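You operate a simulated robot arm through the tools that you are given. There is no shell and no other tool.

The job below is to be done with a simulated robot arm. You get a single attempt, and the scene is never put back.

JOB
Dose the water keg with 3 pumps of feed and cap it again.
Fine: from the feed bottle with pump into the dosing jug, tip it all into the keg, jug back, cap tight. Set down upright: dosing jug.

It is judged by the outcome, as a careful person would: the job done as asked, and still so three seconds after it is handed in. It fails if anything else is knocked over, pushed out of place, dropped, spilled or broken. Lids that push on must go on centred and level and be pressed home; caps that screw on are set level and turned clockwise until they are tight.

ROBOT AND FRAMES
A 6-joint arm with a fingered hand, fixed in place. Base frame: the origin is at the foot of the arm, x ahead of it, y to its left, z up; the work surface is at about z = 800. Lengths are in mm, angles in degrees, forces in N, time in s.
With the tool pointing down near the work surface it reaches from about 500 to 960 mm from the base axis. Its first joint turns from -166.0 to 166.0 degrees. Payload 5 kg.
Tool frame: the origin (TCP) lies between the finger pads and is the grasp point; the fingertips stand 43 mm ahead of it; z points along the fingers, y is the line along which they close. Largest opening 144 mm; the body of the gripper starts 50 mm behind the TCP. The gripper is a hand of 5 fingers: y runs from the thumb to the fingers, the wrist lies at [-21, -133, -233] in the tool frame, and closing takes about 1.5 s.
Orientation is told as [roll, pitch, yaw] about the base's x, y, z axes, in that order, counted from this pose: with the fingers straight down and the wrist toward the robot, the tool's x, y and z point along [0, 1, 0], [1, 0, 0] and [0, 0, -1] of the base frame.

CONTROLS
- The arm moves only by the tool nudge_tool. Its argument "increments" is a list of rows, each a list of 2 entries, a list of its own where there are three numbers: the shift along the tool's x, y, z in units of 30 mm (1.0 is 30 mm), then the turn, a rotation vector about the tool's x, y, z in units of 8 degrees (1.0 is 8 degrees). In form: [[[dx, dy, dz], [ax, ay, az]], ...]. A call has 1 to 20 rows; each row shifts and turns the commanded pose from where the row before left it, along the tool's axes as they then stand. "fingers" is the finger opening in cm, from 0 to 14.4, set as the call begins (left out, the last holds). A call with a number of a shift or a turn outside -1 to 1 is refused whole. A row lasts 0.2 s, in which the tool goes at most 50 mm and 8.6 degrees; a call with a longer step from one row to the next is refused whole, and so is a gripper value outside its range. A pose out of reach is approached as far as the arm can. The call stops where the force on the tool passes 40 N (or 10 N more than at its start, if that is more) or the arm is blocked; 0.2 s more then pass. Each finger travels about 72 mm/s and halts on what it meets, pressing with about 28 N; the grip force reading is that of the motor and also rises with nothing between the fingers. The clock runs only during rows and for 0.2 s after the last one: add rows that do not move to give the fingers time. It gives the time, the measured TCP pose, the force on the tool (base axes), the opening and the grip force at its end, in the units of the frame above (readings bear some noise), with the torque about the TCP (base axes, N m) and any sound that the robot's microphone picked up.
- Cameras (640 x 400 px; columns grow to the right, rows downward): "scene" is fixed at [218.4, -650.5, 1645.3]; the picture's right is [1.00, -0.03, 0.00], its down [-0.02, -0.66, -0.75] and it looks along [0.02, 0.75, -0.66] (base axes); focal length 214 px, centre (320, 200). "wrist" rides on the gripper at [86, -109, -168] in the tool frame; the picture's right is [-0.80, 0.28, -0.53], its down [-0.54, -0.73, 0.42] and it looks along [-0.27, 0.63, 0.73] (tool axes); focal length 275 px, centre (320, 200). There is no depth. A picture from a camera that has moved, and an enlarged one, comes with that camera's place and axes in the base frame and with its lens.
- get_image(camera): a new picture of that camera. The clock stands still meanwhile.
- move_column(by): slides the trunk up (or, below 0, down) by that many mm; the arm rides with it, the base frame stays. It gives what a move gives, with no picture.
- preshape(shape): the hand has 5 fingers and takes this shape, open, in about a second: jaw (thumb against the fingers, like two jaws); tri (thumb and two fingers); tip (a fingertip pinch); poke (one finger out to press); point (the index stretched); flat (the hand flat); cup (the hand cupped); fist (a fist). The gripper value then closes the fingers along that shape, each until it touches; the sizes above hold for jaw. It gives what a move gives, with no picture.
- inspect(camera, box): a new picture of the part [left, top, right, bottom] of that camera's present view, enlarged. The clock stands still meanwhile.
- close_job(): hands the job in; it is judged then, once.

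Places have to be worked out from the pictures, the camera data and where the tool is seen. Open the gripper and draw the arm clear of the work before you hand the job in, unless the task says otherwise.

The tools are called after "Emit:" by a JSON object that holds its "method" and its "body". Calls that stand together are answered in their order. nudge_tool: Moves the arm, as the interface text tells. Its arguments: {"type":"object","properties":{"increments":{"type":"array"},"fingers":{"type":"number"}},"required":["increments"]} The other tools are called the same way: move_column (by) slides the trunk up or down; preshape (shape) gives the hand a shape; get_image (camera) takes a picture; inspect (camera, box) takes an enlarged picture of a part of a camera's view; close_job () hands the job in.

At the start:

```text
time_s: 0.0
eef_pos: [161.5, -336.8, 1469.6]
tool_rot: [0.0, 0.1, 0.0]
contact_force: [-0.2, -0.6, -0.4]
torque: [-0.02, 0.0, -0.01]
grip_width: 143.5
grasp_force: 0.1
shape: jaw
trunk travel left (down, up): [-525.0, 65.0]
```

scene: 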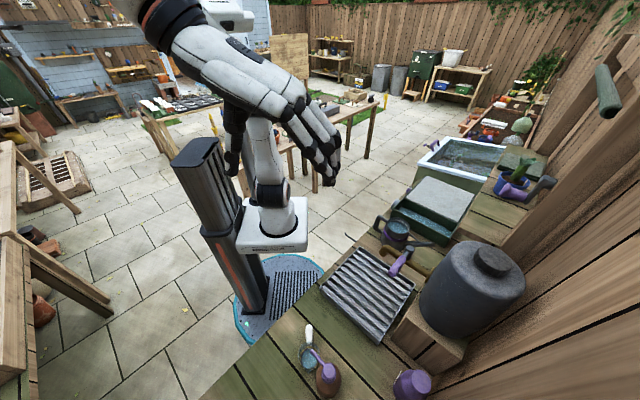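
wrist: 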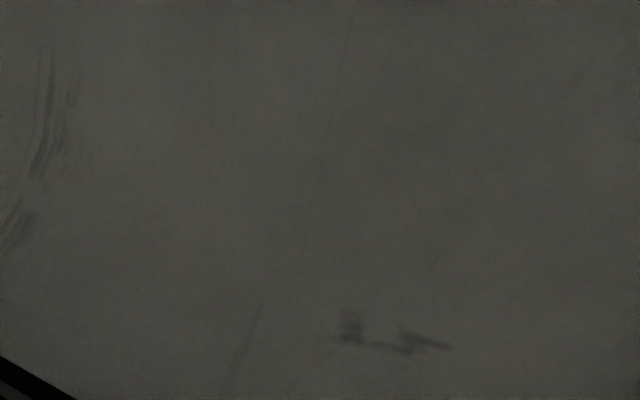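

The scene picture shows a bench with a keg (dark gray, capped), a ridged tray, a jug and bottles. I'll look closer at the parts of the bench before moving.

Emit:
{"method": "inspect", "body": {"camera": "scene", "box": [360, 180, 560, 305]}}

Emit:
{"method": "inspect", "body": {"camera": "scene", "box": [260, 300, 460, 400]}}

Emit:
{"method": "inspect", "body": {"camera": "scene", "box": [440, 120, 600, 220]}}

```text
3.20 times, centred on (460, 242) of scene
camera zoom: at [218.4, -650.5, 1645.3], right [1.0, -0.03, 0.0], down [-0.02, -0.66, -0.75], along [0.02, 0.75, -0.66], focal length 686 px, centre (-128, 64)
```

zoom: 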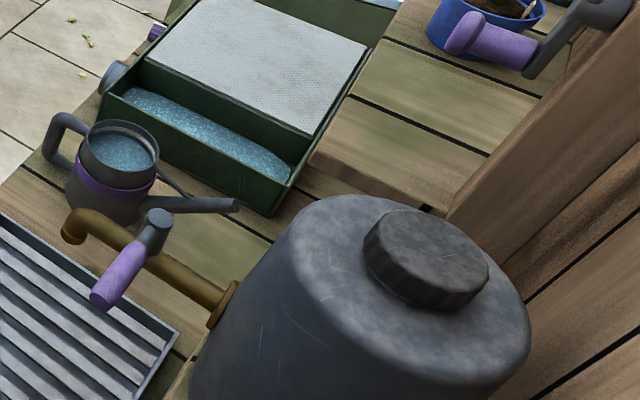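

```text
3.20 times, centred on (360, 350) of scene
camera zoom: at [218.4, -650.5, 1645.3], right [1.0, -0.03, 0.0], down [-0.02, -0.66, -0.75], along [0.02, 0.75, -0.66], focal length 686 px, centre (192, -280)
```

zoom: 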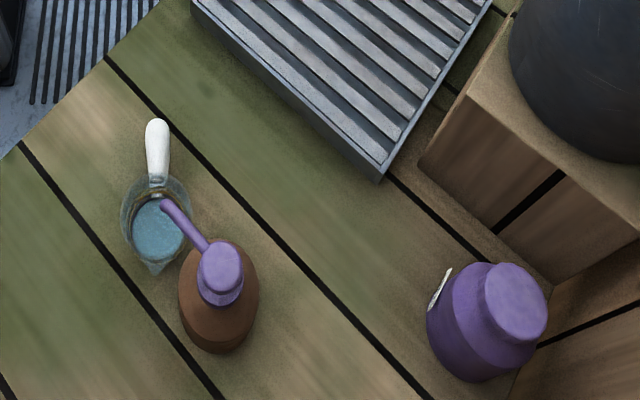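

```text
4.00 times, centred on (520, 170) of scene
camera zoom: at [218.4, -650.5, 1645.3], right [1.0, -0.03, 0.0], down [-0.02, -0.66, -0.75], along [0.02, 0.75, -0.66], focal length 858 px, centre (-480, 320)
```

zoom: 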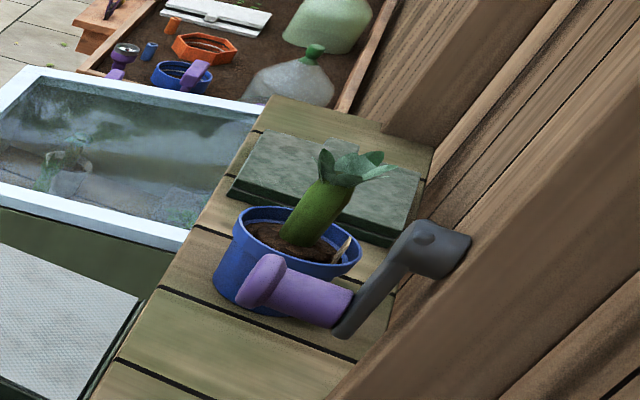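

The dosing jug (white handle) seems to stand under the spout of a brown pump bottle near (190,-480). The wrist view was dark, so I take it again to see what it shows.

Emit:
{"method": "get_image", "body": {"camera": "wrist"}}

Emit:
{"method": "inspect", "body": {"camera": "scene", "box": [130, 0, 370, 150]}}

Emit:
{"method": "inspect", "body": {"camera": "scene", "box": [290, 312, 370, 400]}}

```text
taken
camera wrist: at [51.9, -250.0, 1637.3], right [0.28, -0.8, 0.53], down [-0.73, -0.54, -0.42], along [0.63, -0.27, -0.73], focal length 275 px, centre (320, 200)
```

wrist: 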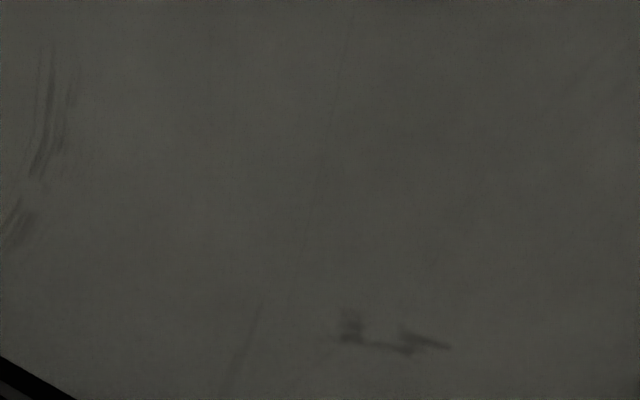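

```text
2.67 times, centred on (250, 75) of scene
camera zoom: at [218.4, -650.5, 1645.3], right [1.0, -0.03, 0.0], down [-0.02, -0.66, -0.75], along [0.02, 0.75, -0.66], focal length 572 px, centre (507, 533)
```

zoom: 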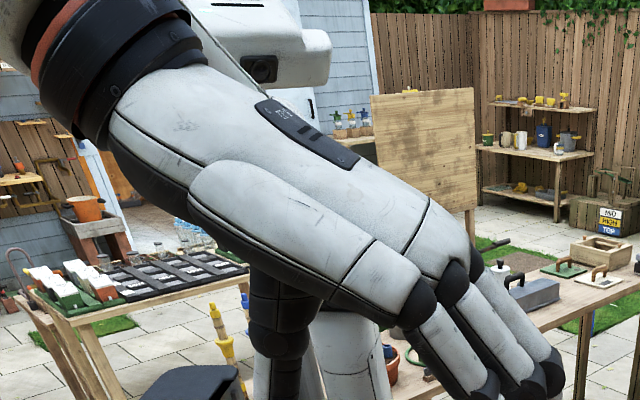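

```text
4.55 times, centred on (330, 356) of scene
camera zoom: at [218.4, -650.5, 1645.3], right [1.0, -0.03, 0.0], down [-0.02, -0.66, -0.75], along [0.02, 0.75, -0.66], focal length 975 px, centre (274, -509)
```

zoom: 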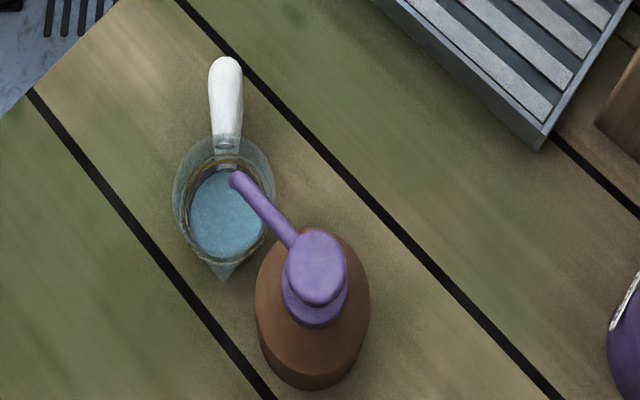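

The wrist camera seems to be blocked by something close in this folded pose. I move the hand 180 mm ahead (tool +y = base +x) at this safe height and look again.

Emit:
{"method": "nudge_tool", "body": {"increments": [[[0, 1, 0], [0, 0, 0]], [[0, 1, 0], [0, 0, 0]], [[0, 1, 0], [0, 0, 0]], [[0, 1, 0], [0, 0, 0]], [[0, 1, 0], [0, 0, 0]], [[0, 1, 0], [0, 0, 0]]]}}

Emit:
{"method": "get_image", "body": {"camera": "wrist"}}

Emit:
{"method": "get_image", "body": {"camera": "scene"}}

```text
time_s: 1.4
eef_pos: [343.7, -337.0, 1469.4]
tool_rot: [-0.1, -0.1, -0.1]
contact_force: [0.3, -0.2, 0.0]
torque: [0.0, 0.02, 0.02]
grip_width: 143.4
grasp_force: 0.0
shape: jaw
trunk travel left (down, up): [-525.0, 65.0]
```

```text
taken
camera wrist: at [234.3, -250.9, 1636.8], right [0.28, -0.8, 0.53], down [-0.73, -0.54, -0.42], along [0.63, -0.27, -0.73], focal length 275 px, centre (320, 200)
```

wrist: 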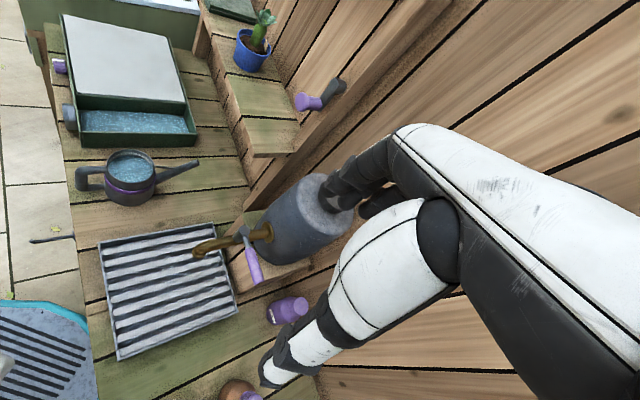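

```text
taken
```

scene: 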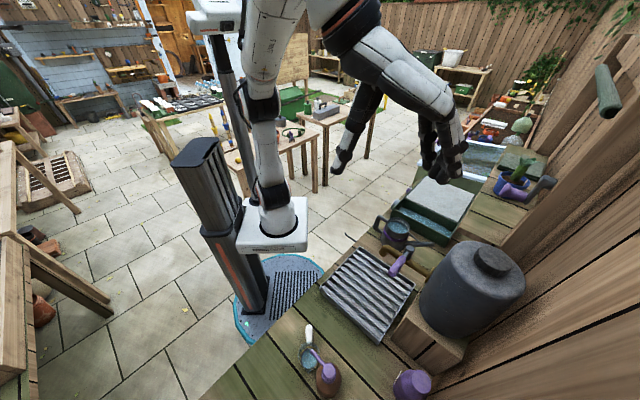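

Now the wrist camera sees the bench, with the keg partly behind the fingers. I zoom in on both views to triangulate the tray, bottle and keg.

Emit:
{"method": "inspect", "body": {"camera": "wrist", "box": [80, 170, 400, 370]}}

Emit:
{"method": "inspect", "body": {"camera": "scene", "box": [300, 220, 540, 370]}}

```text
2.00 times, centred on (240, 270) of wrist
camera zoom: at [234.3, -250.9, 1636.8], right [0.28, -0.8, 0.53], down [-0.73, -0.54, -0.42], along [0.63, -0.27, -0.73], focal length 551 px, centre (480, 60)
```

zoom: 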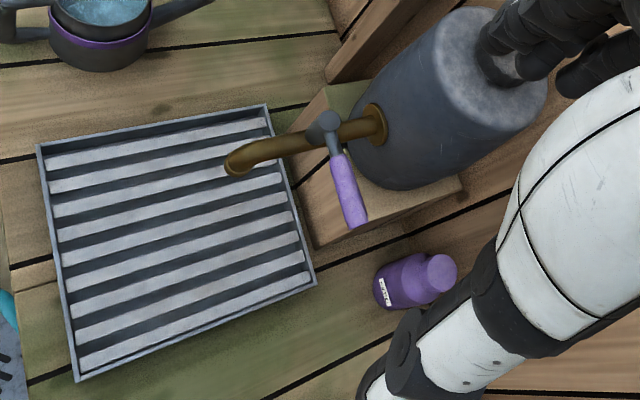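

```text
2.67 times, centred on (420, 295) of scene
camera zoom: at [218.4, -650.5, 1645.3], right [1.0, -0.03, 0.0], down [-0.02, -0.66, -0.75], along [0.02, 0.75, -0.66], focal length 572 px, centre (53, -53)
```

zoom: 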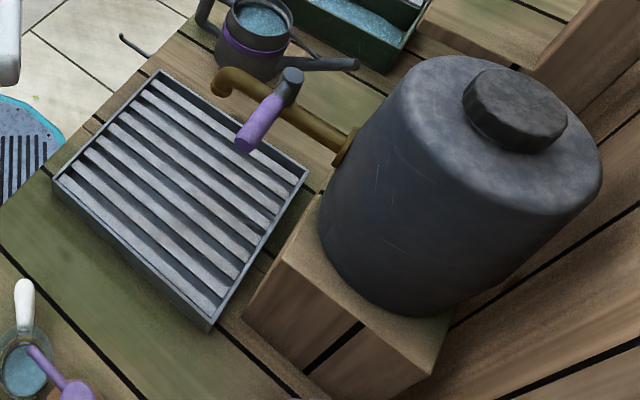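

Keg is roughly at (650,-365), with the fence behind it along the 45° line. I go to about (504,-372,1469) and yaw -45° so that the wrist camera gets a clear look down on the keg and its cap.

Emit:
{"method": "nudge_tool", "body": {"increments": [[[-0.194, 0.889, 0], [0, 0, 0]], [[-0.194, 0.889, 0], [0, 0, 0]], [[-0.194, 0.889, 0], [0, 0, 0]], [[-0.194, 0.889, 0], [0, 0, 0]], [[-0.194, 0.889, 0], [0, 0, 0]], [[-0.194, 0.889, 0], [0, 0, 0]], [[0, 0, 0], [0, 0, 0.94]], [[0, 0, 0], [0, 0, 0.94]], [[0, 0, 0], [0, 0, 0.94]], [[0, 0, 0], [0, 0, 0.94]], [[0, 0, 0], [0, 0, 0.94]], [[0, 0, 0], [0, 0, 0.925]]]}}

Emit:
{"method": "get_image", "body": {"camera": "wrist"}}

Emit:
{"method": "get_image", "body": {"camera": "scene"}}

```text
time_s: 4.0
eef_pos: [501.4, -370.6, 1468.8]
tool_rot: [0.0, 0.0, -45.2]
contact_force: [0.2, 0.0, -0.2]
torque: [-0.04, -0.02, 0.02]
grip_width: 144.0
grasp_force: 0.1
shape: jaw
trunk travel left (down, up): [-525.0, 65.0]
```

```text
taken
camera wrist: at [485.1, -233.2, 1637.4], right [-0.37, -0.76, 0.53], down [-0.9, 0.13, -0.42], along [0.25, -0.63, -0.73], focal length 275 px, centre (320, 200)
```

wrist: 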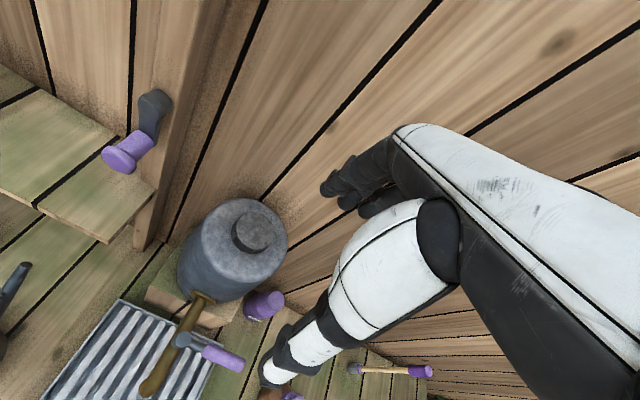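

```text
taken
```

scene: 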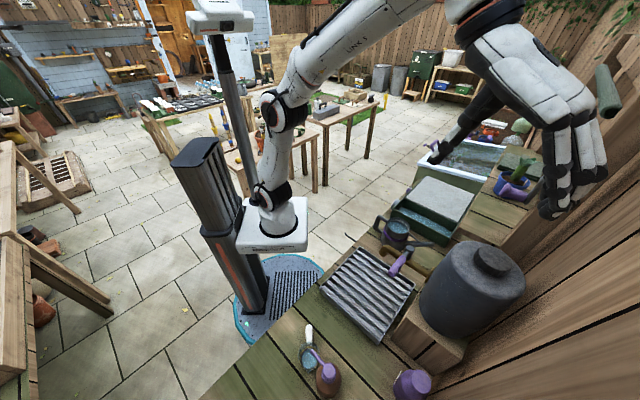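

The keg with its cap is now visible from above. I zoom in to measure the cap and what type it is.

Emit:
{"method": "inspect", "body": {"camera": "wrist", "box": [140, 170, 340, 295]}}

Emit:
{"method": "inspect", "body": {"camera": "scene", "box": [420, 230, 532, 300]}}

Emit:
{"method": "inspect", "body": {"camera": "wrist", "box": [200, 290, 440, 400]}}

```text
3.20 times, centred on (240, 232) of wrist
camera zoom: at [485.1, -233.2, 1637.4], right [-0.37, -0.76, 0.53], down [-0.9, 0.13, -0.42], along [0.25, -0.63, -0.73], focal length 881 px, centre (576, 96)
```

zoom: 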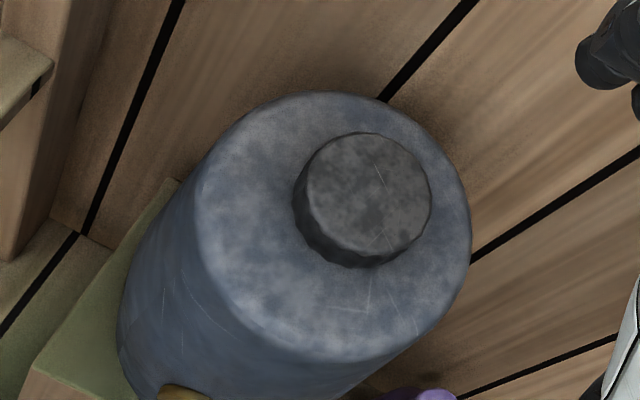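

```text
5.71 times, centred on (476, 265) of scene
camera zoom: at [218.4, -650.5, 1645.3], right [1.0, -0.03, 0.0], down [-0.02, -0.66, -0.75], along [0.02, 0.75, -0.66], focal length 1226 px, centre (-571, -171)
```

zoom: 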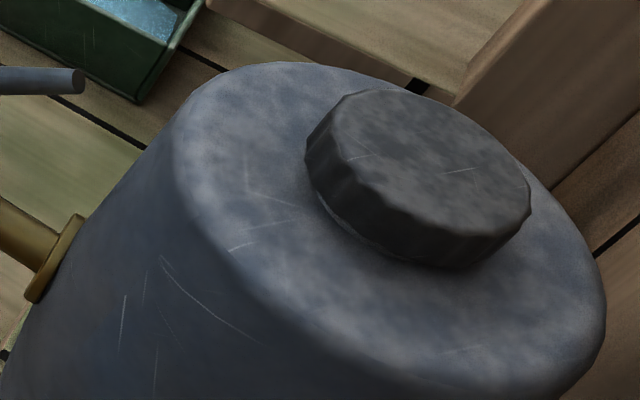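

```text
2.67 times, centred on (320, 345) of wrist
camera zoom: at [485.1, -233.2, 1637.4], right [-0.37, -0.76, 0.53], down [-0.9, 0.13, -0.42], along [0.25, -0.63, -0.73], focal length 734 px, centre (320, -187)
```

zoom: 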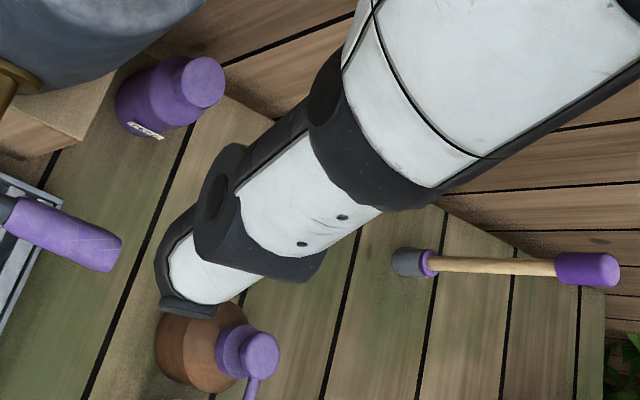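

Triangulating the cap gives top centre ≈ (582,-413,1268), about 60 mm across, a knurled screw cap; the fence is ~78 mm behind it. Next I look at the jug and pump bottle: rotate back to yaw 0 and fly to about (86,-597) at this height.

Emit:
{"method": "nudge_tool", "body": {"increments": [[[0, 0, 0], [0, 0, -0.94]], [[0, 0, 0], [0, 0, -0.94]], [[0, 0, 0], [0, 0, -0.94]], [[0, 0, 0], [0, 0, -0.94]], [[0, 0, 0], [0, 0, -0.94]], [[0, 0, 0], [0, 0, -0.94]], [[-0.538, -0.988, 0], [0, 0, 0]], [[-0.538, -0.988, 0], [0, 0, 0]], [[-0.538, -0.988, 0], [0, 0, 0]], [[-0.538, -0.988, 0], [0, 0, 0]], [[-0.538, -0.988, 0], [0, 0, 0]], [[-0.538, -0.988, 0], [0, 0, 0]], [[-0.538, -0.988, 0], [0, 0, 0]], [[-0.538, -0.988, 0], [0, 0, 0]], [[-0.538, -0.988, 0], [0, 0, 0]], [[-0.538, -0.988, 0], [0, 0, 0]], [[-0.538, -0.988, 0], [0, 0, 0]], [[-0.538, -0.988, 0], [0, 0, 0]], [[-0.538, -0.988, 0], [0, 0, 0]], [[-0.538, -0.988, 0], [0, 0, 0]]]}}

Emit:
{"method": "get_image", "body": {"camera": "wrist"}}

Emit:
{"method": "get_image", "body": {"camera": "scene"}}

```text
time_s: 8.2
eef_pos: [122.5, -532.9, 1401.7]
tool_rot: [-0.2, -0.2, -0.1]
contact_force: [-0.3, 0.2, -1.1]
torque: [0.0, -0.01, 0.03]
grip_width: 144.3
grasp_force: 0.0
shape: jaw
out of reach, approached as far as the arm can: row 6, 12, 13, 14, 15, 16, 17, 18, 19, 20
trunk travel left (down, up): [-525.0, 65.0]
```

```text
taken
camera wrist: at [13.2, -446.5, 1568.7], right [0.28, -0.79, 0.54], down [-0.72, -0.54, -0.42], along [0.63, -0.27, -0.73], focal length 275 px, centre (320, 200)
```

wrist: 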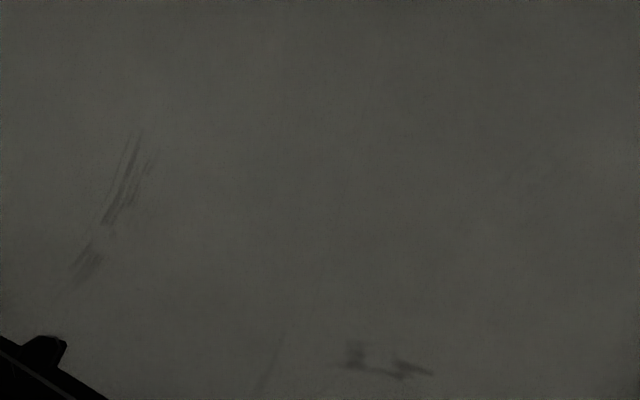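

```text
taken
```

scene: 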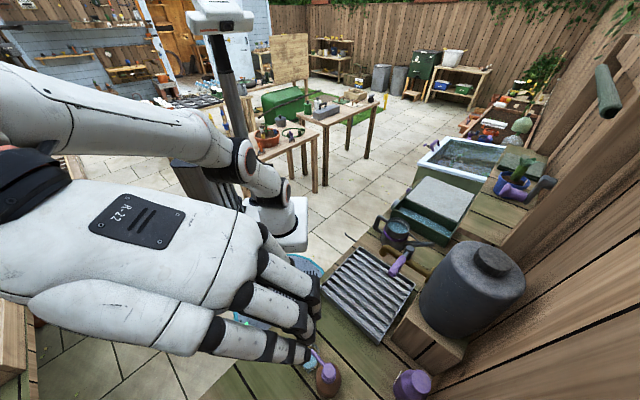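

The pose was out of reach at yaw 0 here (hand too twisted relative to the arm), and the forearm blocks the camera. I turn the hand so the wrist faces the robot (yaw about -80°) and lower a bit, then read the pose.

Emit:
{"method": "nudge_tool", "body": {"increments": [[[0.3, 0, 0.4], [0, 0, 1]], [[0.3, 0, 0.4], [0, 0, 1]], [[0.3, 0, 0.4], [0, 0, 1]], [[0, 0, 0.4], [0, 0, 1]], [[0, 0, 0.4], [0, 0, 1]], [[0, 0, 0.4], [0, 0, 1]], [[0, 0, 0.4], [0, 0, 1]], [[0, 0, 0.4], [0, 0, 1]], [[0, 0, 0.4], [0, 0, 1]], [[0, 0, 0.4], [0, 0, 1]]]}}

Emit:
{"method": "get_image", "body": {"camera": "wrist"}}

Emit:
{"method": "get_image", "body": {"camera": "scene"}}

```text
time_s: 10.4
eef_pos: [127.0, -506.5, 1281.6]
tool_rot: [0.0, 0.0, -80.0]
contact_force: [-0.4, 0.1, -0.1]
torque: [-0.01, -0.02, 0.0]
grip_width: 144.0
grasp_force: 0.0
shape: jaw
trunk travel left (down, up): [-525.0, 65.0]
```

```text
taken
camera wrist: at [192.6, -384.5, 1448.8], right [-0.73, -0.42, 0.53], down [-0.66, 0.62, -0.42], along [-0.15, -0.66, -0.73], focal length 275 px, centre (320, 200)
```

wrist: 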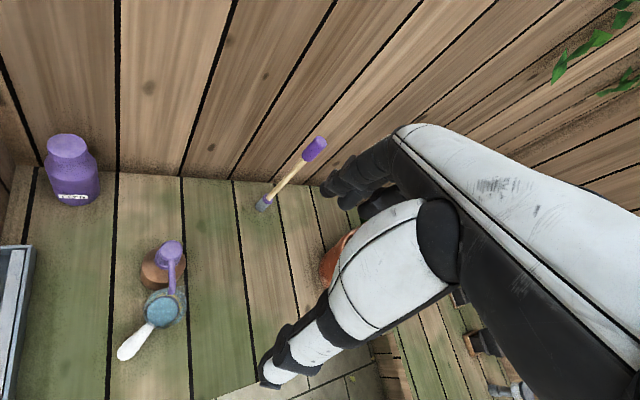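

```text
taken
```

scene: 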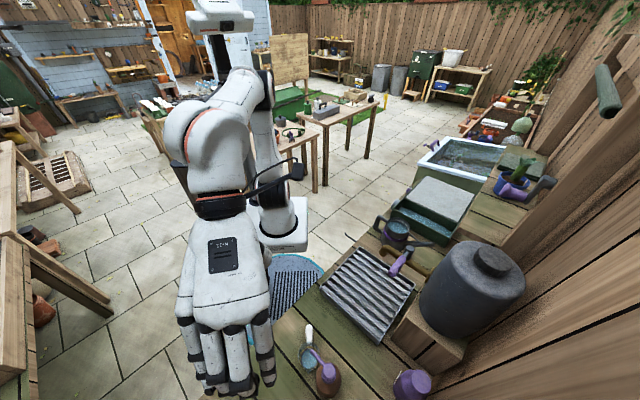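

Now the jug and the pump bottle are visible from the wrist camera. I zoom in on them.

Emit:
{"method": "inspect", "body": {"camera": "wrist", "box": [96, 220, 224, 380]}}

Emit:
{"method": "inspect", "body": {"camera": "wrist", "box": [20, 110, 180, 210]}}

Emit:
{"method": "inspect", "body": {"camera": "scene", "box": [284, 315, 364, 400]}}

```text
2.50 times, centred on (160, 300) of wrist
camera zoom: at [192.6, -384.5, 1448.8], right [-0.73, -0.42, 0.53], down [-0.66, 0.62, -0.42], along [-0.15, -0.66, -0.73], focal length 688 px, centre (720, -50)
```

zoom: 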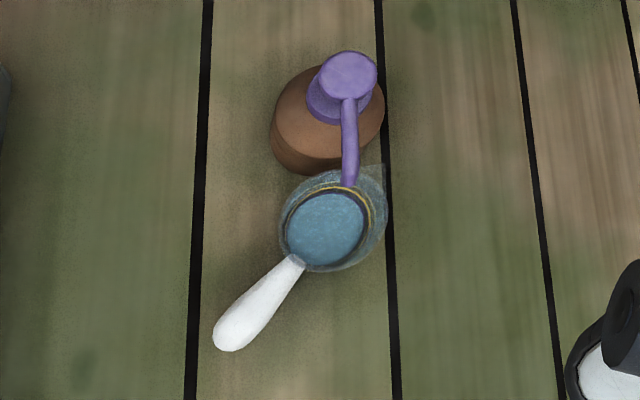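

```text
4.00 times, centred on (100, 160) of wrist
camera zoom: at [192.6, -384.5, 1448.8], right [-0.73, -0.42, 0.53], down [-0.66, 0.62, -0.42], along [-0.15, -0.66, -0.73], focal length 1101 px, centre (1200, 360)
```

zoom: 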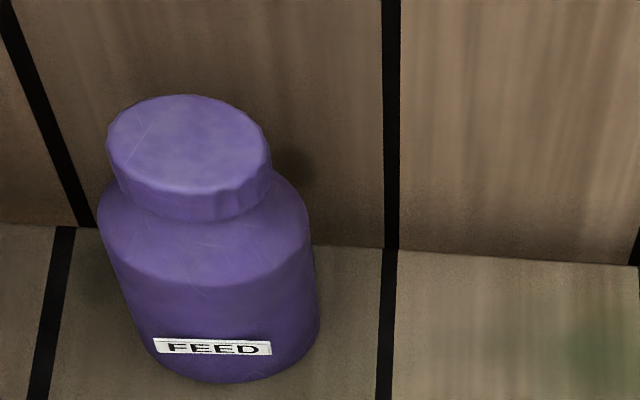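

```text
4.71 times, centred on (324, 358) of scene
camera zoom: at [218.4, -650.5, 1645.3], right [1.0, -0.03, 0.0], down [-0.02, -0.66, -0.75], along [0.02, 0.75, -0.66], focal length 1009 px, centre (301, -541)
```

zoom: 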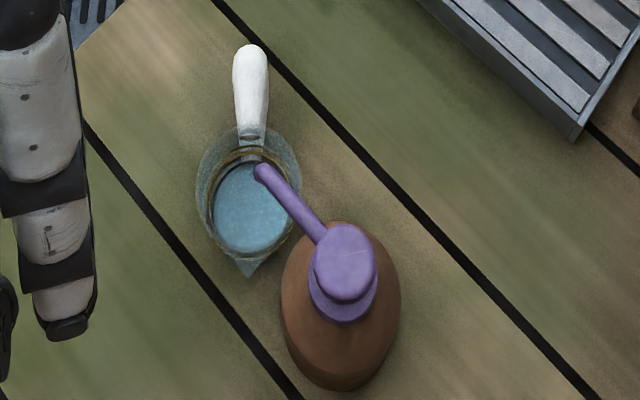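

Triangulation gives: jug rim centre ≈ (192,-475,866), white handle along +y from (193,-443) to (191,-395) at z≈862; pump head top ≈ (247,-529,959) with its spout over the jug. I set the poke shape here, high above everything, to see where the pressing fingertip lies.

Emit:
{"method": "preshape", "body": {"shape": "poke"}}

Emit:
{"method": "get_image", "body": {"camera": "wrist"}}

Emit:
{"method": "get_image", "body": {"camera": "scene"}}

```text
time_s: 11.3
eef_pos: [128.5, -506.2, 1280.9]
tool_rot: [0.0, 0.0, -79.9]
contact_force: [-0.1, 0.4, 0.2]
torque: [-0.01, 0.0, -0.01]
grip_width: 0.0
grasp_force: 0.0
shape: poke
trunk travel left (down, up): [-525.0, 65.0]
```

```text
taken
camera wrist: at [192.4, -384.4, 1449.0], right [-0.73, -0.42, 0.53], down [-0.66, 0.62, -0.42], along [-0.15, -0.66, -0.73], focal length 275 px, centre (320, 200)
```

wrist: 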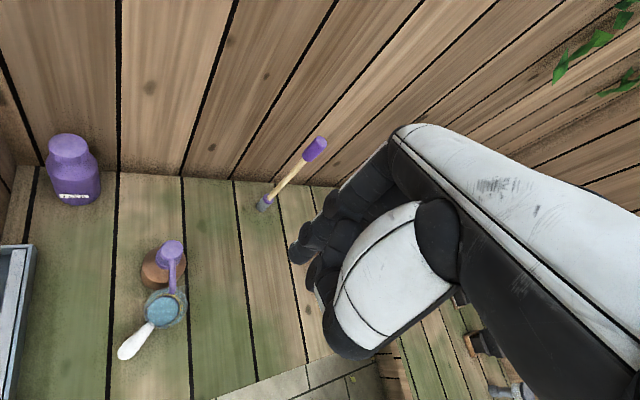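

```text
taken
```

scene: 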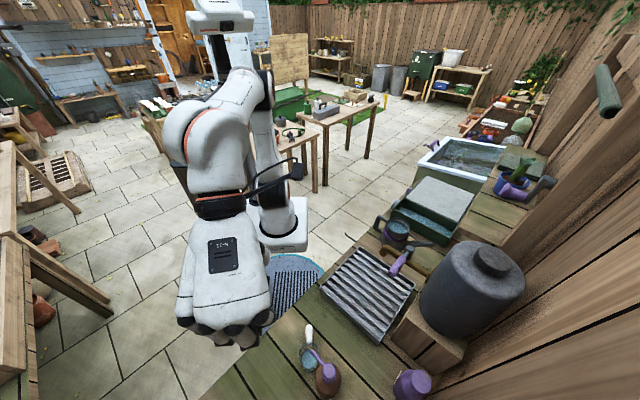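

Emit:
{"method": "inspect", "body": {"camera": "wrist", "box": [260, 110, 500, 370]}}

Emit:
{"method": "inspect", "body": {"camera": "scene", "box": [150, 220, 310, 370]}}

```text
1.54 times, centred on (380, 240) of wrist
camera zoom: at [192.4, -384.4, 1449.0], right [-0.73, -0.42, 0.53], down [-0.66, 0.62, -0.42], along [-0.15, -0.66, -0.73], focal length 424 px, centre (228, 138)
```

zoom: 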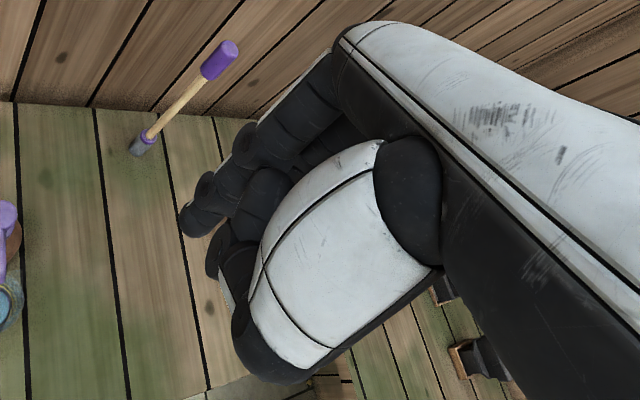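

```text
2.67 times, centred on (230, 295) of scene
camera zoom: at [218.4, -650.5, 1645.3], right [1.0, -0.03, 0.0], down [-0.02, -0.66, -0.75], along [0.02, 0.75, -0.66], focal length 572 px, centre (560, -53)
```

zoom: 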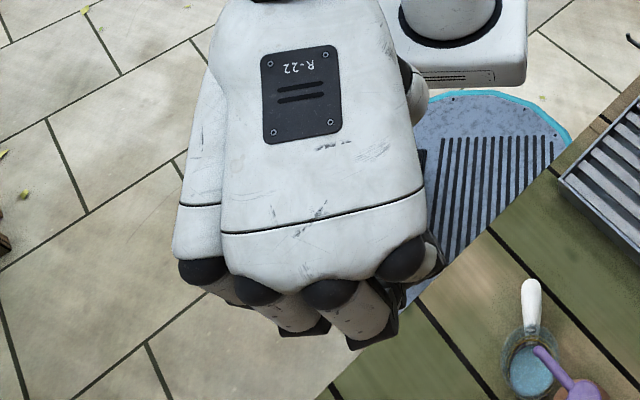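

The index finger seems to be the extended one; I zoom both views more to find its tip.

Emit:
{"method": "inspect", "body": {"camera": "wrist", "box": [280, 170, 400, 290]}}

Emit:
{"method": "inspect", "body": {"camera": "scene", "box": [210, 280, 300, 360]}}

```text
3.33 times, centred on (340, 230) of wrist
camera zoom: at [192.4, -384.4, 1449.0], right [-0.73, -0.42, 0.53], down [-0.66, 0.62, -0.42], along [-0.15, -0.66, -0.73], focal length 918 px, centre (253, 100)
```

zoom: 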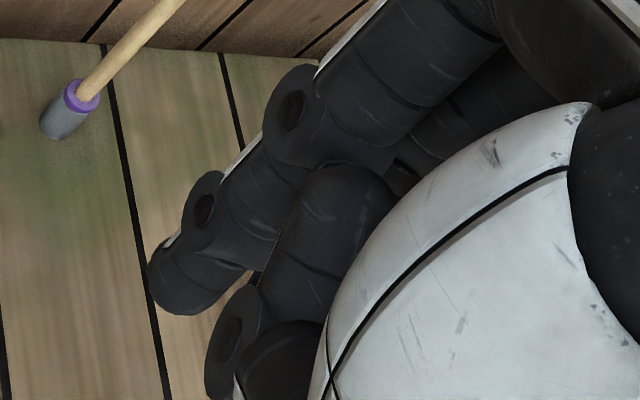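

```text
5.00 times, centred on (255, 320) of scene
camera zoom: at [218.4, -650.5, 1645.3], right [1.0, -0.03, 0.0], down [-0.02, -0.66, -0.75], along [0.02, 0.75, -0.66], focal length 1072 px, centre (645, -400)
```

zoom: 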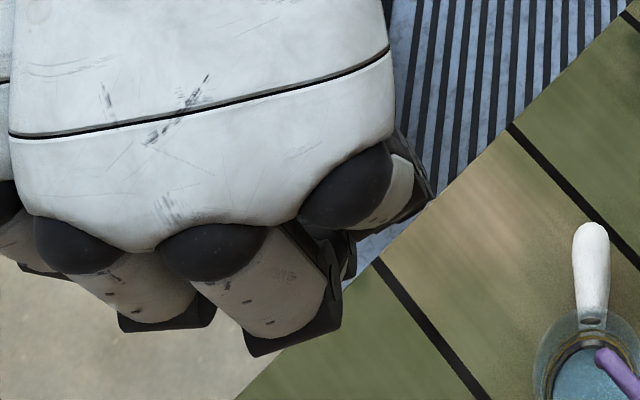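

The index is extended, with its tip at about tool (14,3,41). I move so the tip hangs over the pump head and stop ~60 mm above it to check the alignment.

Emit:
{"method": "nudge_tool", "body": {"increments": [[[0.822, 0.332, 0], [0, 0, 0]], [[0.822, 0.332, 0], [0, 0, 0]], [[0.822, 0.332, 0], [0, 0, 0]], [[0.822, 0.332, 0], [0, 0, 0]], [[0, 0, 0.92], [0, 0, 0]], [[0, 0, 0.92], [0, 0, 0]], [[0, 0, 0.92], [0, 0, 0]], [[0, 0, 0.92], [0, 0, 0]], [[0, 0, 0.92], [0, 0, 0]], [[0, 0, 0.92], [0, 0, 0]], [[0, 0, 0.92], [0, 0, 0]], [[0, 0, 0.92], [0, 0, 0]]]}}

Emit:
{"method": "get_image", "body": {"camera": "wrist"}}

Emit:
{"method": "inspect", "body": {"camera": "scene", "box": [240, 280, 400, 400]}}

```text
time_s: 13.9
eef_pos: [231.3, -528.6, 1061.9]
tool_rot: [0.1, -0.1, -79.9]
contact_force: [0.4, -0.6, -0.7]
torque: [-0.03, -0.02, -0.03]
grip_width: 0.3
grasp_force: 0.0
shape: poke
trunk travel left (down, up): [-525.0, 65.0]
```

```text
taken
camera wrist: at [297.4, -406.8, 1229.2], right [-0.73, -0.42, 0.53], down [-0.66, 0.62, -0.42], along [-0.15, -0.66, -0.73], focal length 275 px, centre (320, 200)
```

wrist: 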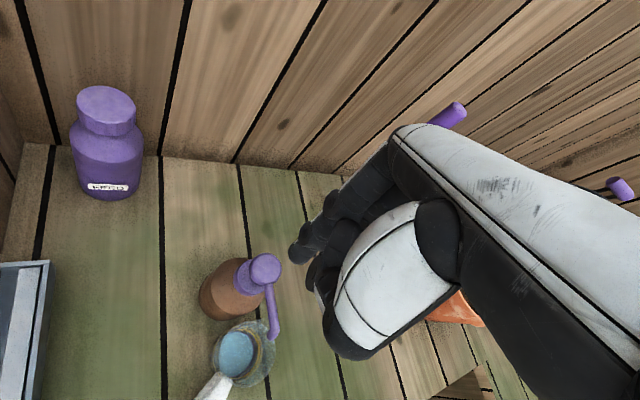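

```text
3.33 times, centred on (320, 340) of scene
camera zoom: at [218.4, -650.5, 1645.3], right [1.0, -0.03, 0.0], down [-0.02, -0.66, -0.75], along [0.02, 0.75, -0.66], focal length 715 px, centre (320, -267)
```

zoom: 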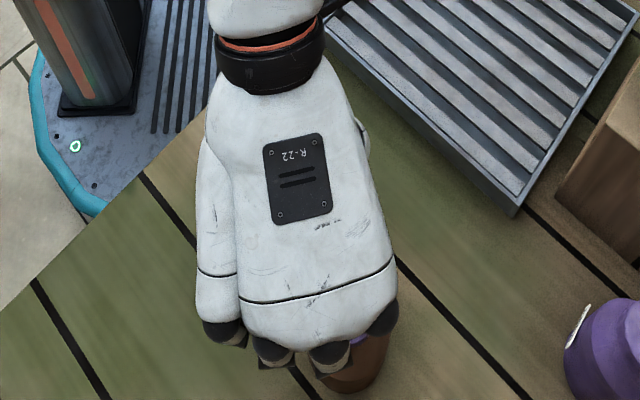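

The pump head computes to (249.5,-529,959) from this view too, so the fingertip is ~4 mm off; I correct and descend to just above the head, then feel for contact in small steps.

Emit:
{"method": "nudge_tool", "body": {"increments": [[[0.12, 0, 0.6], [0, 0, 0]], [[0, 0, 0.6], [0, 0, 0]], [[0, 0, 0.4], [0, 0, 0]], [[0, 0, 0.1], [0, 0, 0]], [[0, 0, 0], [0, 0, 0]]]}}

Emit:
{"method": "get_image", "body": {"camera": "wrist"}}

```text
time_s: 15.1
eef_pos: [235.3, -528.9, 1010.4]
tool_rot: [0.0, 0.0, -79.9]
contact_force: [-0.4, 0.0, -0.6]
torque: [0.01, -0.02, -0.01]
grip_width: 0.0
grasp_force: 0.0
shape: poke
trunk travel left (down, up): [-525.0, 65.0]
```

```text
taken
camera wrist: at [300.4, -406.4, 1177.7], right [-0.73, -0.42, 0.53], down [-0.66, 0.62, -0.42], along [-0.15, -0.66, -0.73], focal length 275 px, centre (320, 200)
```

wrist: 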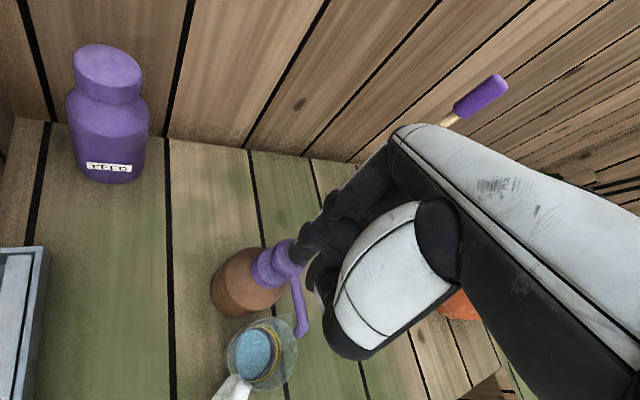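

Emit:
{"method": "inspect", "body": {"camera": "wrist", "box": [200, 200, 360, 390]}}

```text
2.11 times, centred on (280, 295) of wrist
camera zoom: at [300.4, -406.4, 1177.7], right [-0.73, -0.42, 0.53], down [-0.66, 0.62, -0.42], along [-0.15, -0.66, -0.73], focal length 580 px, centre (404, 0)
```

zoom: 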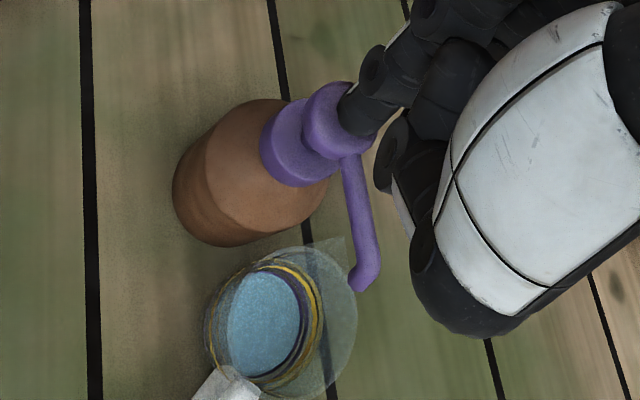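

The fingertip is right over the head with about a centimetre left. I press down in small steps watching the force.

Emit:
{"method": "nudge_tool", "body": {"increments": [[[0, 0, 0.2], [0, 0, 0]], [[0, 0, 0.15], [0, 0, 0]], [[0, 0, 0.1], [0, 0, 0]], [[0, 0, 0], [0, 0, 0]]]}}

```text
time_s: 16.1
eef_pos: [235.9, -527.3, 996.1]
tool_rot: [0.0, -0.1, -79.9]
contact_force: [-0.6, -1.5, 3.3]
torque: [-0.05, -0.05, -0.01]
grip_width: 0.0
grasp_force: 0.1
shape: poke
trunk travel left (down, up): [-525.0, 65.0]
```

Light contact (3 N) at z≈996. I continue the press in 3 mm steps to find the stroke.

Emit:
{"method": "nudge_tool", "body": {"increments": [[[0, 0, 0.1], [0, 0, 0]], [[0, 0, 0.1], [0, 0, 0]], [[0, 0, 0], [0, 0, 0]]]}}

Emit:
{"method": "inspect", "body": {"camera": "wrist", "box": [200, 200, 360, 390]}}

```text
time_s: 16.9
eef_pos: [235.2, -528.6, 992.6]
tool_rot: [0.2, -0.2, -80.0]
contact_force: [0.1, -0.7, 18.5]
torque: [-0.11, -0.16, -0.04]
grip_width: 0.1
grasp_force: 0.1
shape: poke
trunk travel left (down, up): [-525.0, 65.0]
```

```text
2.11 times, centred on (280, 295) of wrist
camera zoom: at [300.2, -405.4, 1159.6], right [-0.74, -0.42, 0.53], down [-0.66, 0.62, -0.43], along [-0.15, -0.67, -0.73], focal length 580 px, centre (404, 0)
```

zoom: 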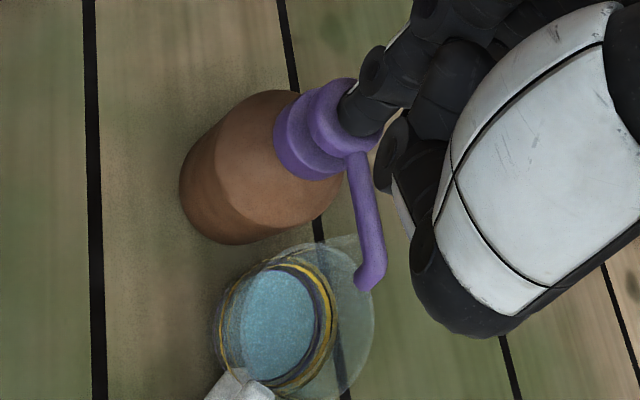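

18.5 N at 992.6 with the head hardly sunk yet – the pump has some preload. I continue pressing; the move stops itself at 40 N.

Emit:
{"method": "nudge_tool", "body": {"increments": [[[0, 0, 0.1], [0, 0, 0]], [[0, 0, 0.1], [0, 0, 0]], [[0, 0, 0.1], [0, 0, 0]], [[0, 0, 0], [0, 0, 0]]]}}

Emit:
{"method": "inspect", "body": {"camera": "wrist", "box": [200, 200, 360, 390]}}

```text
time_s: 17.5
eef_pos: [237.1, -531.4, 992.1]
tool_rot: [0.1, -1.0, -79.8]
contact_force: [-0.3, 2.1, 15.8]
torque: [0.02, -0.15, -0.02]
grip_width: 0.0
grasp_force: 0.0
shape: poke
trunk travel left (down, up): [-525.0, 65.0]
stopped in row 3: the force on the tool passed its limit at 42 N (the readings are from after the stop); the commanded pose is now the measured one
```

```text
2.11 times, centred on (280, 295) of wrist
camera zoom: at [301.1, -406.9, 1158.2], right [-0.74, -0.41, 0.54], down [-0.66, 0.61, -0.44], along [-0.15, -0.68, -0.72], focal length 580 px, centre (404, 0)
```

zoom: 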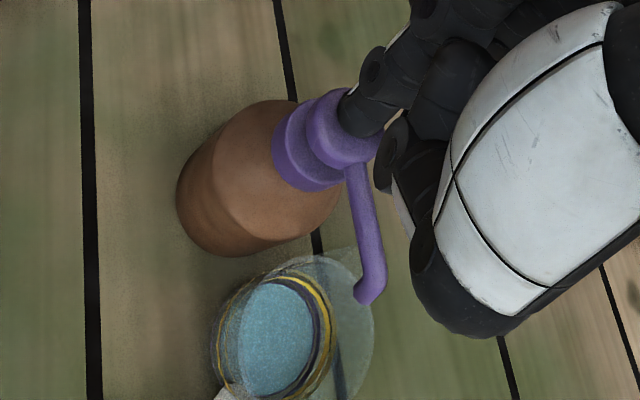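

The push stopped at 42 N at z≈992. I look closely at whether the head is really down against its collar.

Emit:
{"method": "inspect", "body": {"camera": "wrist", "box": [265, 215, 325, 275]}}

Emit:
{"method": "inspect", "body": {"camera": "scene", "box": [280, 310, 380, 400]}}

```text
6.67 times, centred on (295, 245) of wrist
camera zoom: at [301.1, -406.9, 1158.2], right [-0.74, -0.41, 0.54], down [-0.66, 0.61, -0.44], along [-0.15, -0.68, -0.72], focal length 1835 px, centre (487, -100)
```

zoom: 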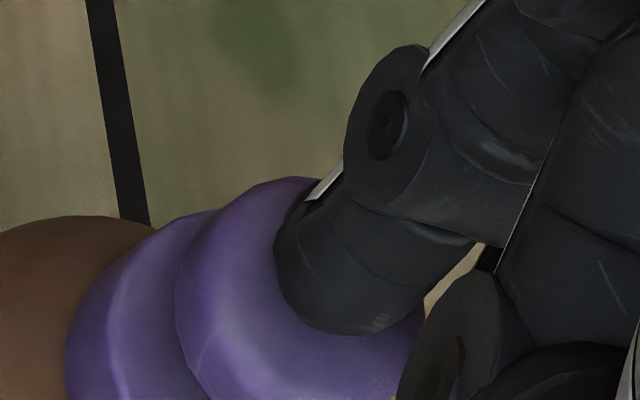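

```text
4.44 times, centred on (330, 355) of scene
camera zoom: at [218.4, -650.5, 1645.3], right [1.0, -0.03, 0.0], down [-0.02, -0.66, -0.75], along [0.02, 0.75, -0.66], focal length 953 px, centre (276, -489)
```

zoom: 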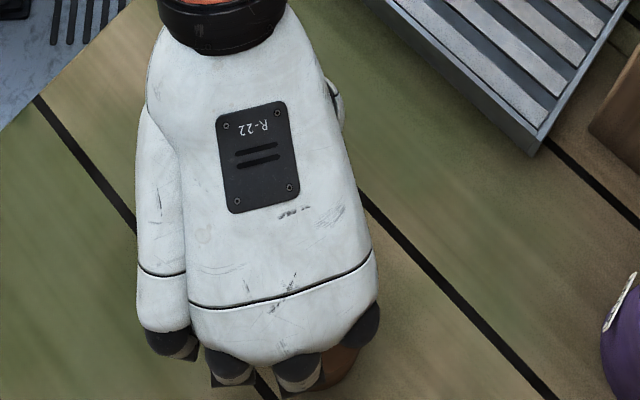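

The head looks seated on its collar. I release upward in small steps and watch whether the head springs back and whether the jug's level changed.

Emit:
{"method": "nudge_tool", "body": {"increments": [[[0, 0, -0.1], [0, 0, 0]], [[0, 0, -0.1], [0, 0, 0]], [[0, 0, 0], [0, 0, 0]]]}}

Emit:
{"method": "nudge_tool", "body": {"increments": [[[0, 0, -0.1], [0, 0, 0]], [[0, 0, -0.1], [0, 0, 0]], [[0, 0, 0], [0, 0, 0]]]}}

Emit:
{"method": "nudge_tool", "body": {"increments": [[[0, 0, -0.2], [0, 0, 0]], [[0, 0, -0.2], [0, 0, 0]], [[0, 0, -0.2], [0, 0, 0]], [[0, 0, 0], [0, 0, 0]]]}}

Emit:
{"method": "inspect", "body": {"camera": "wrist", "box": [200, 200, 360, 390]}}

```text
time_s: 18.3
eef_pos: [237.3, -530.1, 994.9]
tool_rot: [0.1, -0.5, -79.8]
contact_force: [0.1, -0.9, 4.9]
torque: [-0.04, -0.06, 0.02]
grip_width: 0.1
grasp_force: 0.1
shape: poke
trunk travel left (down, up): [-525.0, 65.0]
```

```text
time_s: 19.1
eef_pos: [236.7, -530.8, 1000.7]
tool_rot: [0.3, -0.6, -79.9]
contact_force: [-0.8, -0.3, 2.0]
torque: [-0.03, 0.01, -0.04]
grip_width: 0.2
grasp_force: 0.0
shape: poke
trunk travel left (down, up): [-525.0, 65.0]
```

```text
time_s: 20.1
eef_pos: [236.7, -529.5, 1019.3]
tool_rot: [0.1, -0.6, -79.8]
contact_force: [-0.6, 0.4, -0.6]
torque: [-0.01, 0.02, 0.02]
grip_width: 0.0
grasp_force: 0.1
shape: poke
trunk travel left (down, up): [-525.0, 65.0]
```

```text
2.11 times, centred on (280, 295) of wrist
camera zoom: at [301.4, -406.7, 1186.1], right [-0.74, -0.41, 0.54], down [-0.66, 0.61, -0.43], along [-0.15, -0.67, -0.73], focal length 580 px, centre (404, 0)
```

zoom: 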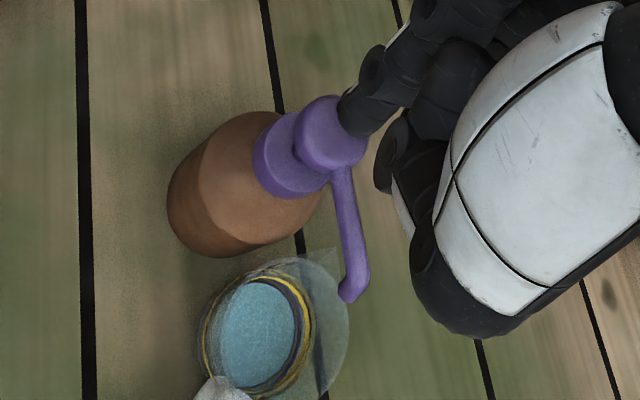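

The head springs back over about 10 mm (free at z≈1003, hard stop at ≈993), so that was one full stroke. I zoom in on the jug to record the liquid level.

Emit:
{"method": "inspect", "body": {"camera": "wrist", "box": [215, 305, 305, 365]}}

Emit:
{"method": "inspect", "body": {"camera": "scene", "box": [290, 320, 370, 400]}}

```text
6.67 times, centred on (260, 335) of wrist
camera zoom: at [301.4, -406.7, 1186.1], right [-0.74, -0.41, 0.54], down [-0.66, 0.61, -0.43], along [-0.15, -0.67, -0.73], focal length 1835 px, centre (720, -700)
```

zoom: 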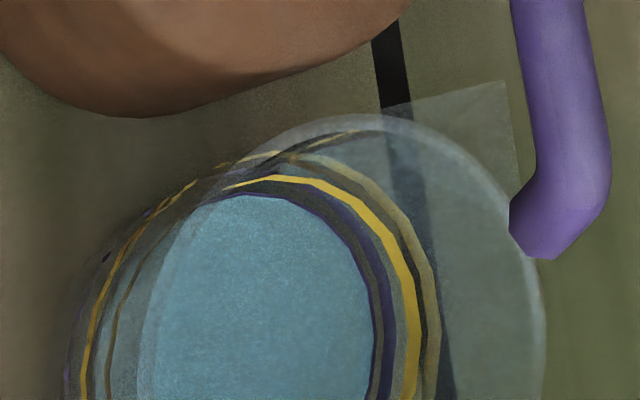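

```text
5.00 times, centred on (330, 360) of scene
camera zoom: at [218.4, -650.5, 1645.3], right [1.0, -0.03, 0.0], down [-0.02, -0.66, -0.75], along [0.02, 0.75, -0.66], focal length 1072 px, centre (270, -600)
```

zoom: 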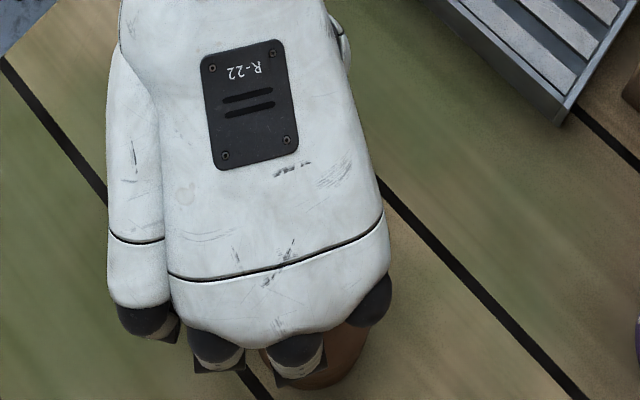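

The jug has marker bands on the glass and some liquid in it. I make the second stroke: down to the hard stop, hold, then release fully to the same viewing height.

Emit:
{"method": "nudge_tool", "body": {"increments": [[[0, 0, 0.3], [0, 0, 0]], [[0, 0, 0.2], [0, 0, 0]], [[0, 0, 0.15], [0, 0, 0]], [[0, 0, 0.12], [0, 0, 0]], [[0, 0, 0.1], [0, 0, 0]], [[0, 0, 0.08], [0, 0, 0]], [[0, 0, 0.03], [0, 0, 0]], [[0, 0, 0], [0, 0, 0]]]}}

Emit:
{"method": "inspect", "body": {"camera": "wrist", "box": [200, 200, 360, 390]}}

```text
time_s: 21.9
eef_pos: [238.3, -531.5, 992.3]
tool_rot: [0.2, -0.8, -79.8]
contact_force: [-1.4, -0.4, 18.0]
torque: [-0.08, -0.13, -0.04]
grip_width: 0.0
grasp_force: 0.1
shape: poke
trunk travel left (down, up): [-525.0, 65.0]
```

```text
2.11 times, centred on (280, 295) of wrist
camera zoom: at [301.1, -406.6, 1158.5], right [-0.74, -0.41, 0.54], down [-0.66, 0.61, -0.44], along [-0.15, -0.67, -0.72], focal length 580 px, centre (404, 0)
```

zoom: 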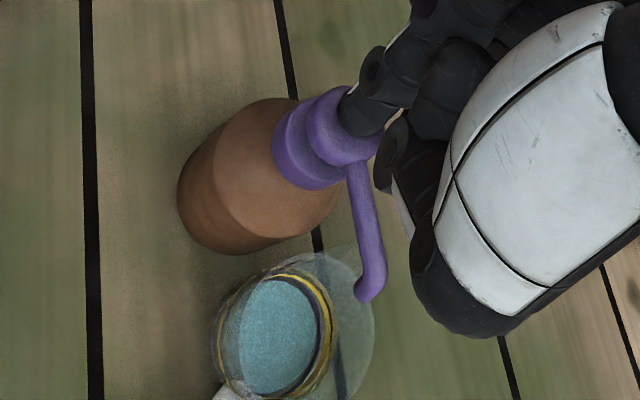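

Second stroke is at the hard stop (18 N at 992.3). Now I release to the same height as before and compare the jug.

Emit:
{"method": "nudge_tool", "body": {"increments": [[[0, 0, 0], [0, 0, 0]], [[0, 0, -0.2], [0, 0, 0]], [[0, 0, -0.2], [0, 0, 0]], [[0, 0, -0.2], [0, 0, 0]], [[0, 0, -0.2], [0, 0, 0]], [[0, 0, -0.15], [0, 0, 0]], [[0, 0, 0], [0, 0, 0]], [[0, 0, 0], [0, 0, 0]], [[0, 0, 0], [0, 0, 0]]]}}

Emit:
{"method": "inspect", "body": {"camera": "wrist", "box": [215, 305, 305, 365]}}

Emit:
{"method": "inspect", "body": {"camera": "wrist", "box": [200, 200, 360, 390]}}

```text
time_s: 23.9
eef_pos: [237.5, -529.6, 1018.2]
tool_rot: [0.1, -0.7, -79.9]
contact_force: [0.4, 0.1, -0.3]
torque: [0.02, 0.01, -0.03]
grip_width: 0.2
grasp_force: 0.0
shape: poke
trunk travel left (down, up): [-525.0, 65.0]
```

```text
6.67 times, centred on (260, 335) of wrist
camera zoom: at [300.9, -407.0, 1184.8], right [-0.74, -0.41, 0.54], down [-0.66, 0.61, -0.43], along [-0.15, -0.67, -0.73], focal length 1835 px, centre (720, -700)
```

zoom: 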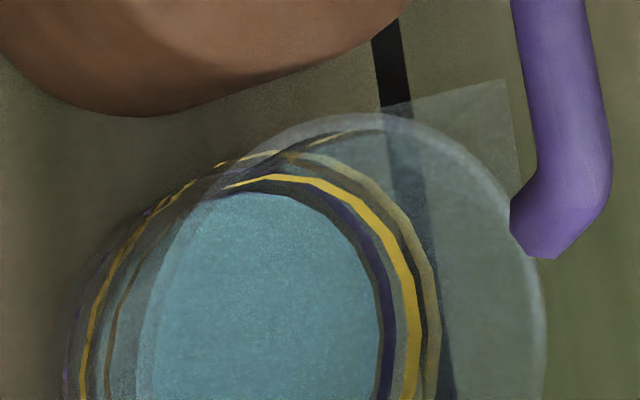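

```text
2.11 times, centred on (280, 295) of wrist
camera zoom: at [300.9, -407.0, 1184.8], right [-0.74, -0.41, 0.54], down [-0.66, 0.61, -0.43], along [-0.15, -0.67, -0.73], focal length 580 px, centre (404, 0)
```

zoom: 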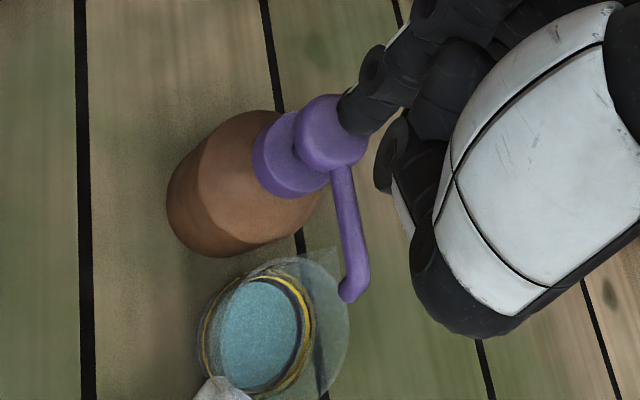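

The liquid disc grew slightly from the second stroke, so it dispenses. To check that the first stroke counted too, I return to exactly the pose of the picture before any press and compare with it.

Emit:
{"method": "nudge_tool", "body": {"increments": [[[-0.08, 0, 0.14], [0.015, -0.086, 0]], [[0, 0, 0.12], [0, 0, 0]], [[0, 0, 0], [0, 0, 0]]]}}

Emit:
{"method": "inspect", "body": {"camera": "wrist", "box": [200, 200, 360, 390]}}

```text
time_s: 24.7
eef_pos: [234.4, -530.6, 1010.8]
tool_rot: [-0.6, -0.4, -80.0]
contact_force: [-0.6, 0.2, 0.2]
torque: [0.01, -0.01, -0.02]
grip_width: 0.2
grasp_force: 0.0
shape: poke
trunk travel left (down, up): [-525.0, 65.0]
```

```text
2.11 times, centred on (280, 295) of wrist
camera zoom: at [300.5, -407.3, 1176.5], right [-0.73, -0.41, 0.54], down [-0.67, 0.61, -0.42], along [-0.16, -0.67, -0.72], focal length 580 px, centre (404, 0)
```

zoom: 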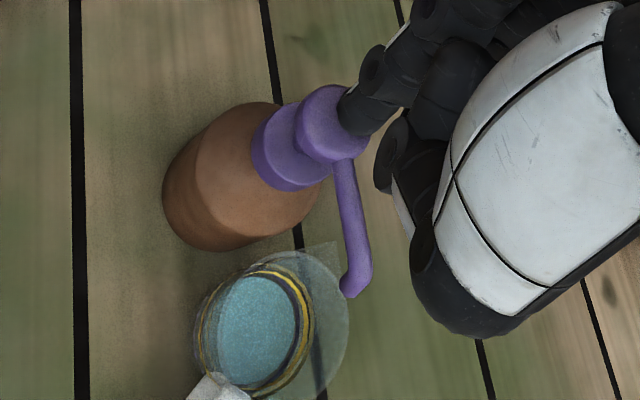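

Compared with the first picture the disc grew by about two equal steps, so two strokes are in. Now the third stroke, with a small pose correction first.

Emit:
{"method": "nudge_tool", "body": {"increments": [[[0.07, -0.04, 0], [0.05, 0.075, 0]], [[0, 0, 0.15], [0, 0, 0]], [[0, 0, 0.15], [0, 0, 0]], [[0, 0, 0.12], [0, 0, 0]], [[0, 0, 0.12], [0, 0, 0]], [[0, 0, 0.1], [0, 0, 0]], [[0, 0, 0.05], [0, 0, 0]], [[0, 0, 0], [0, 0, 0]]]}}

```text
time_s: 26.5
eef_pos: [236.0, -530.1, 992.3]
tool_rot: [0.1, -0.3, -79.8]
contact_force: [-1.5, 0.0, 19.6]
torque: [-0.08, -0.14, -0.03]
grip_width: 0.0
grasp_force: 0.0
shape: poke
trunk travel left (down, up): [-525.0, 65.0]
```

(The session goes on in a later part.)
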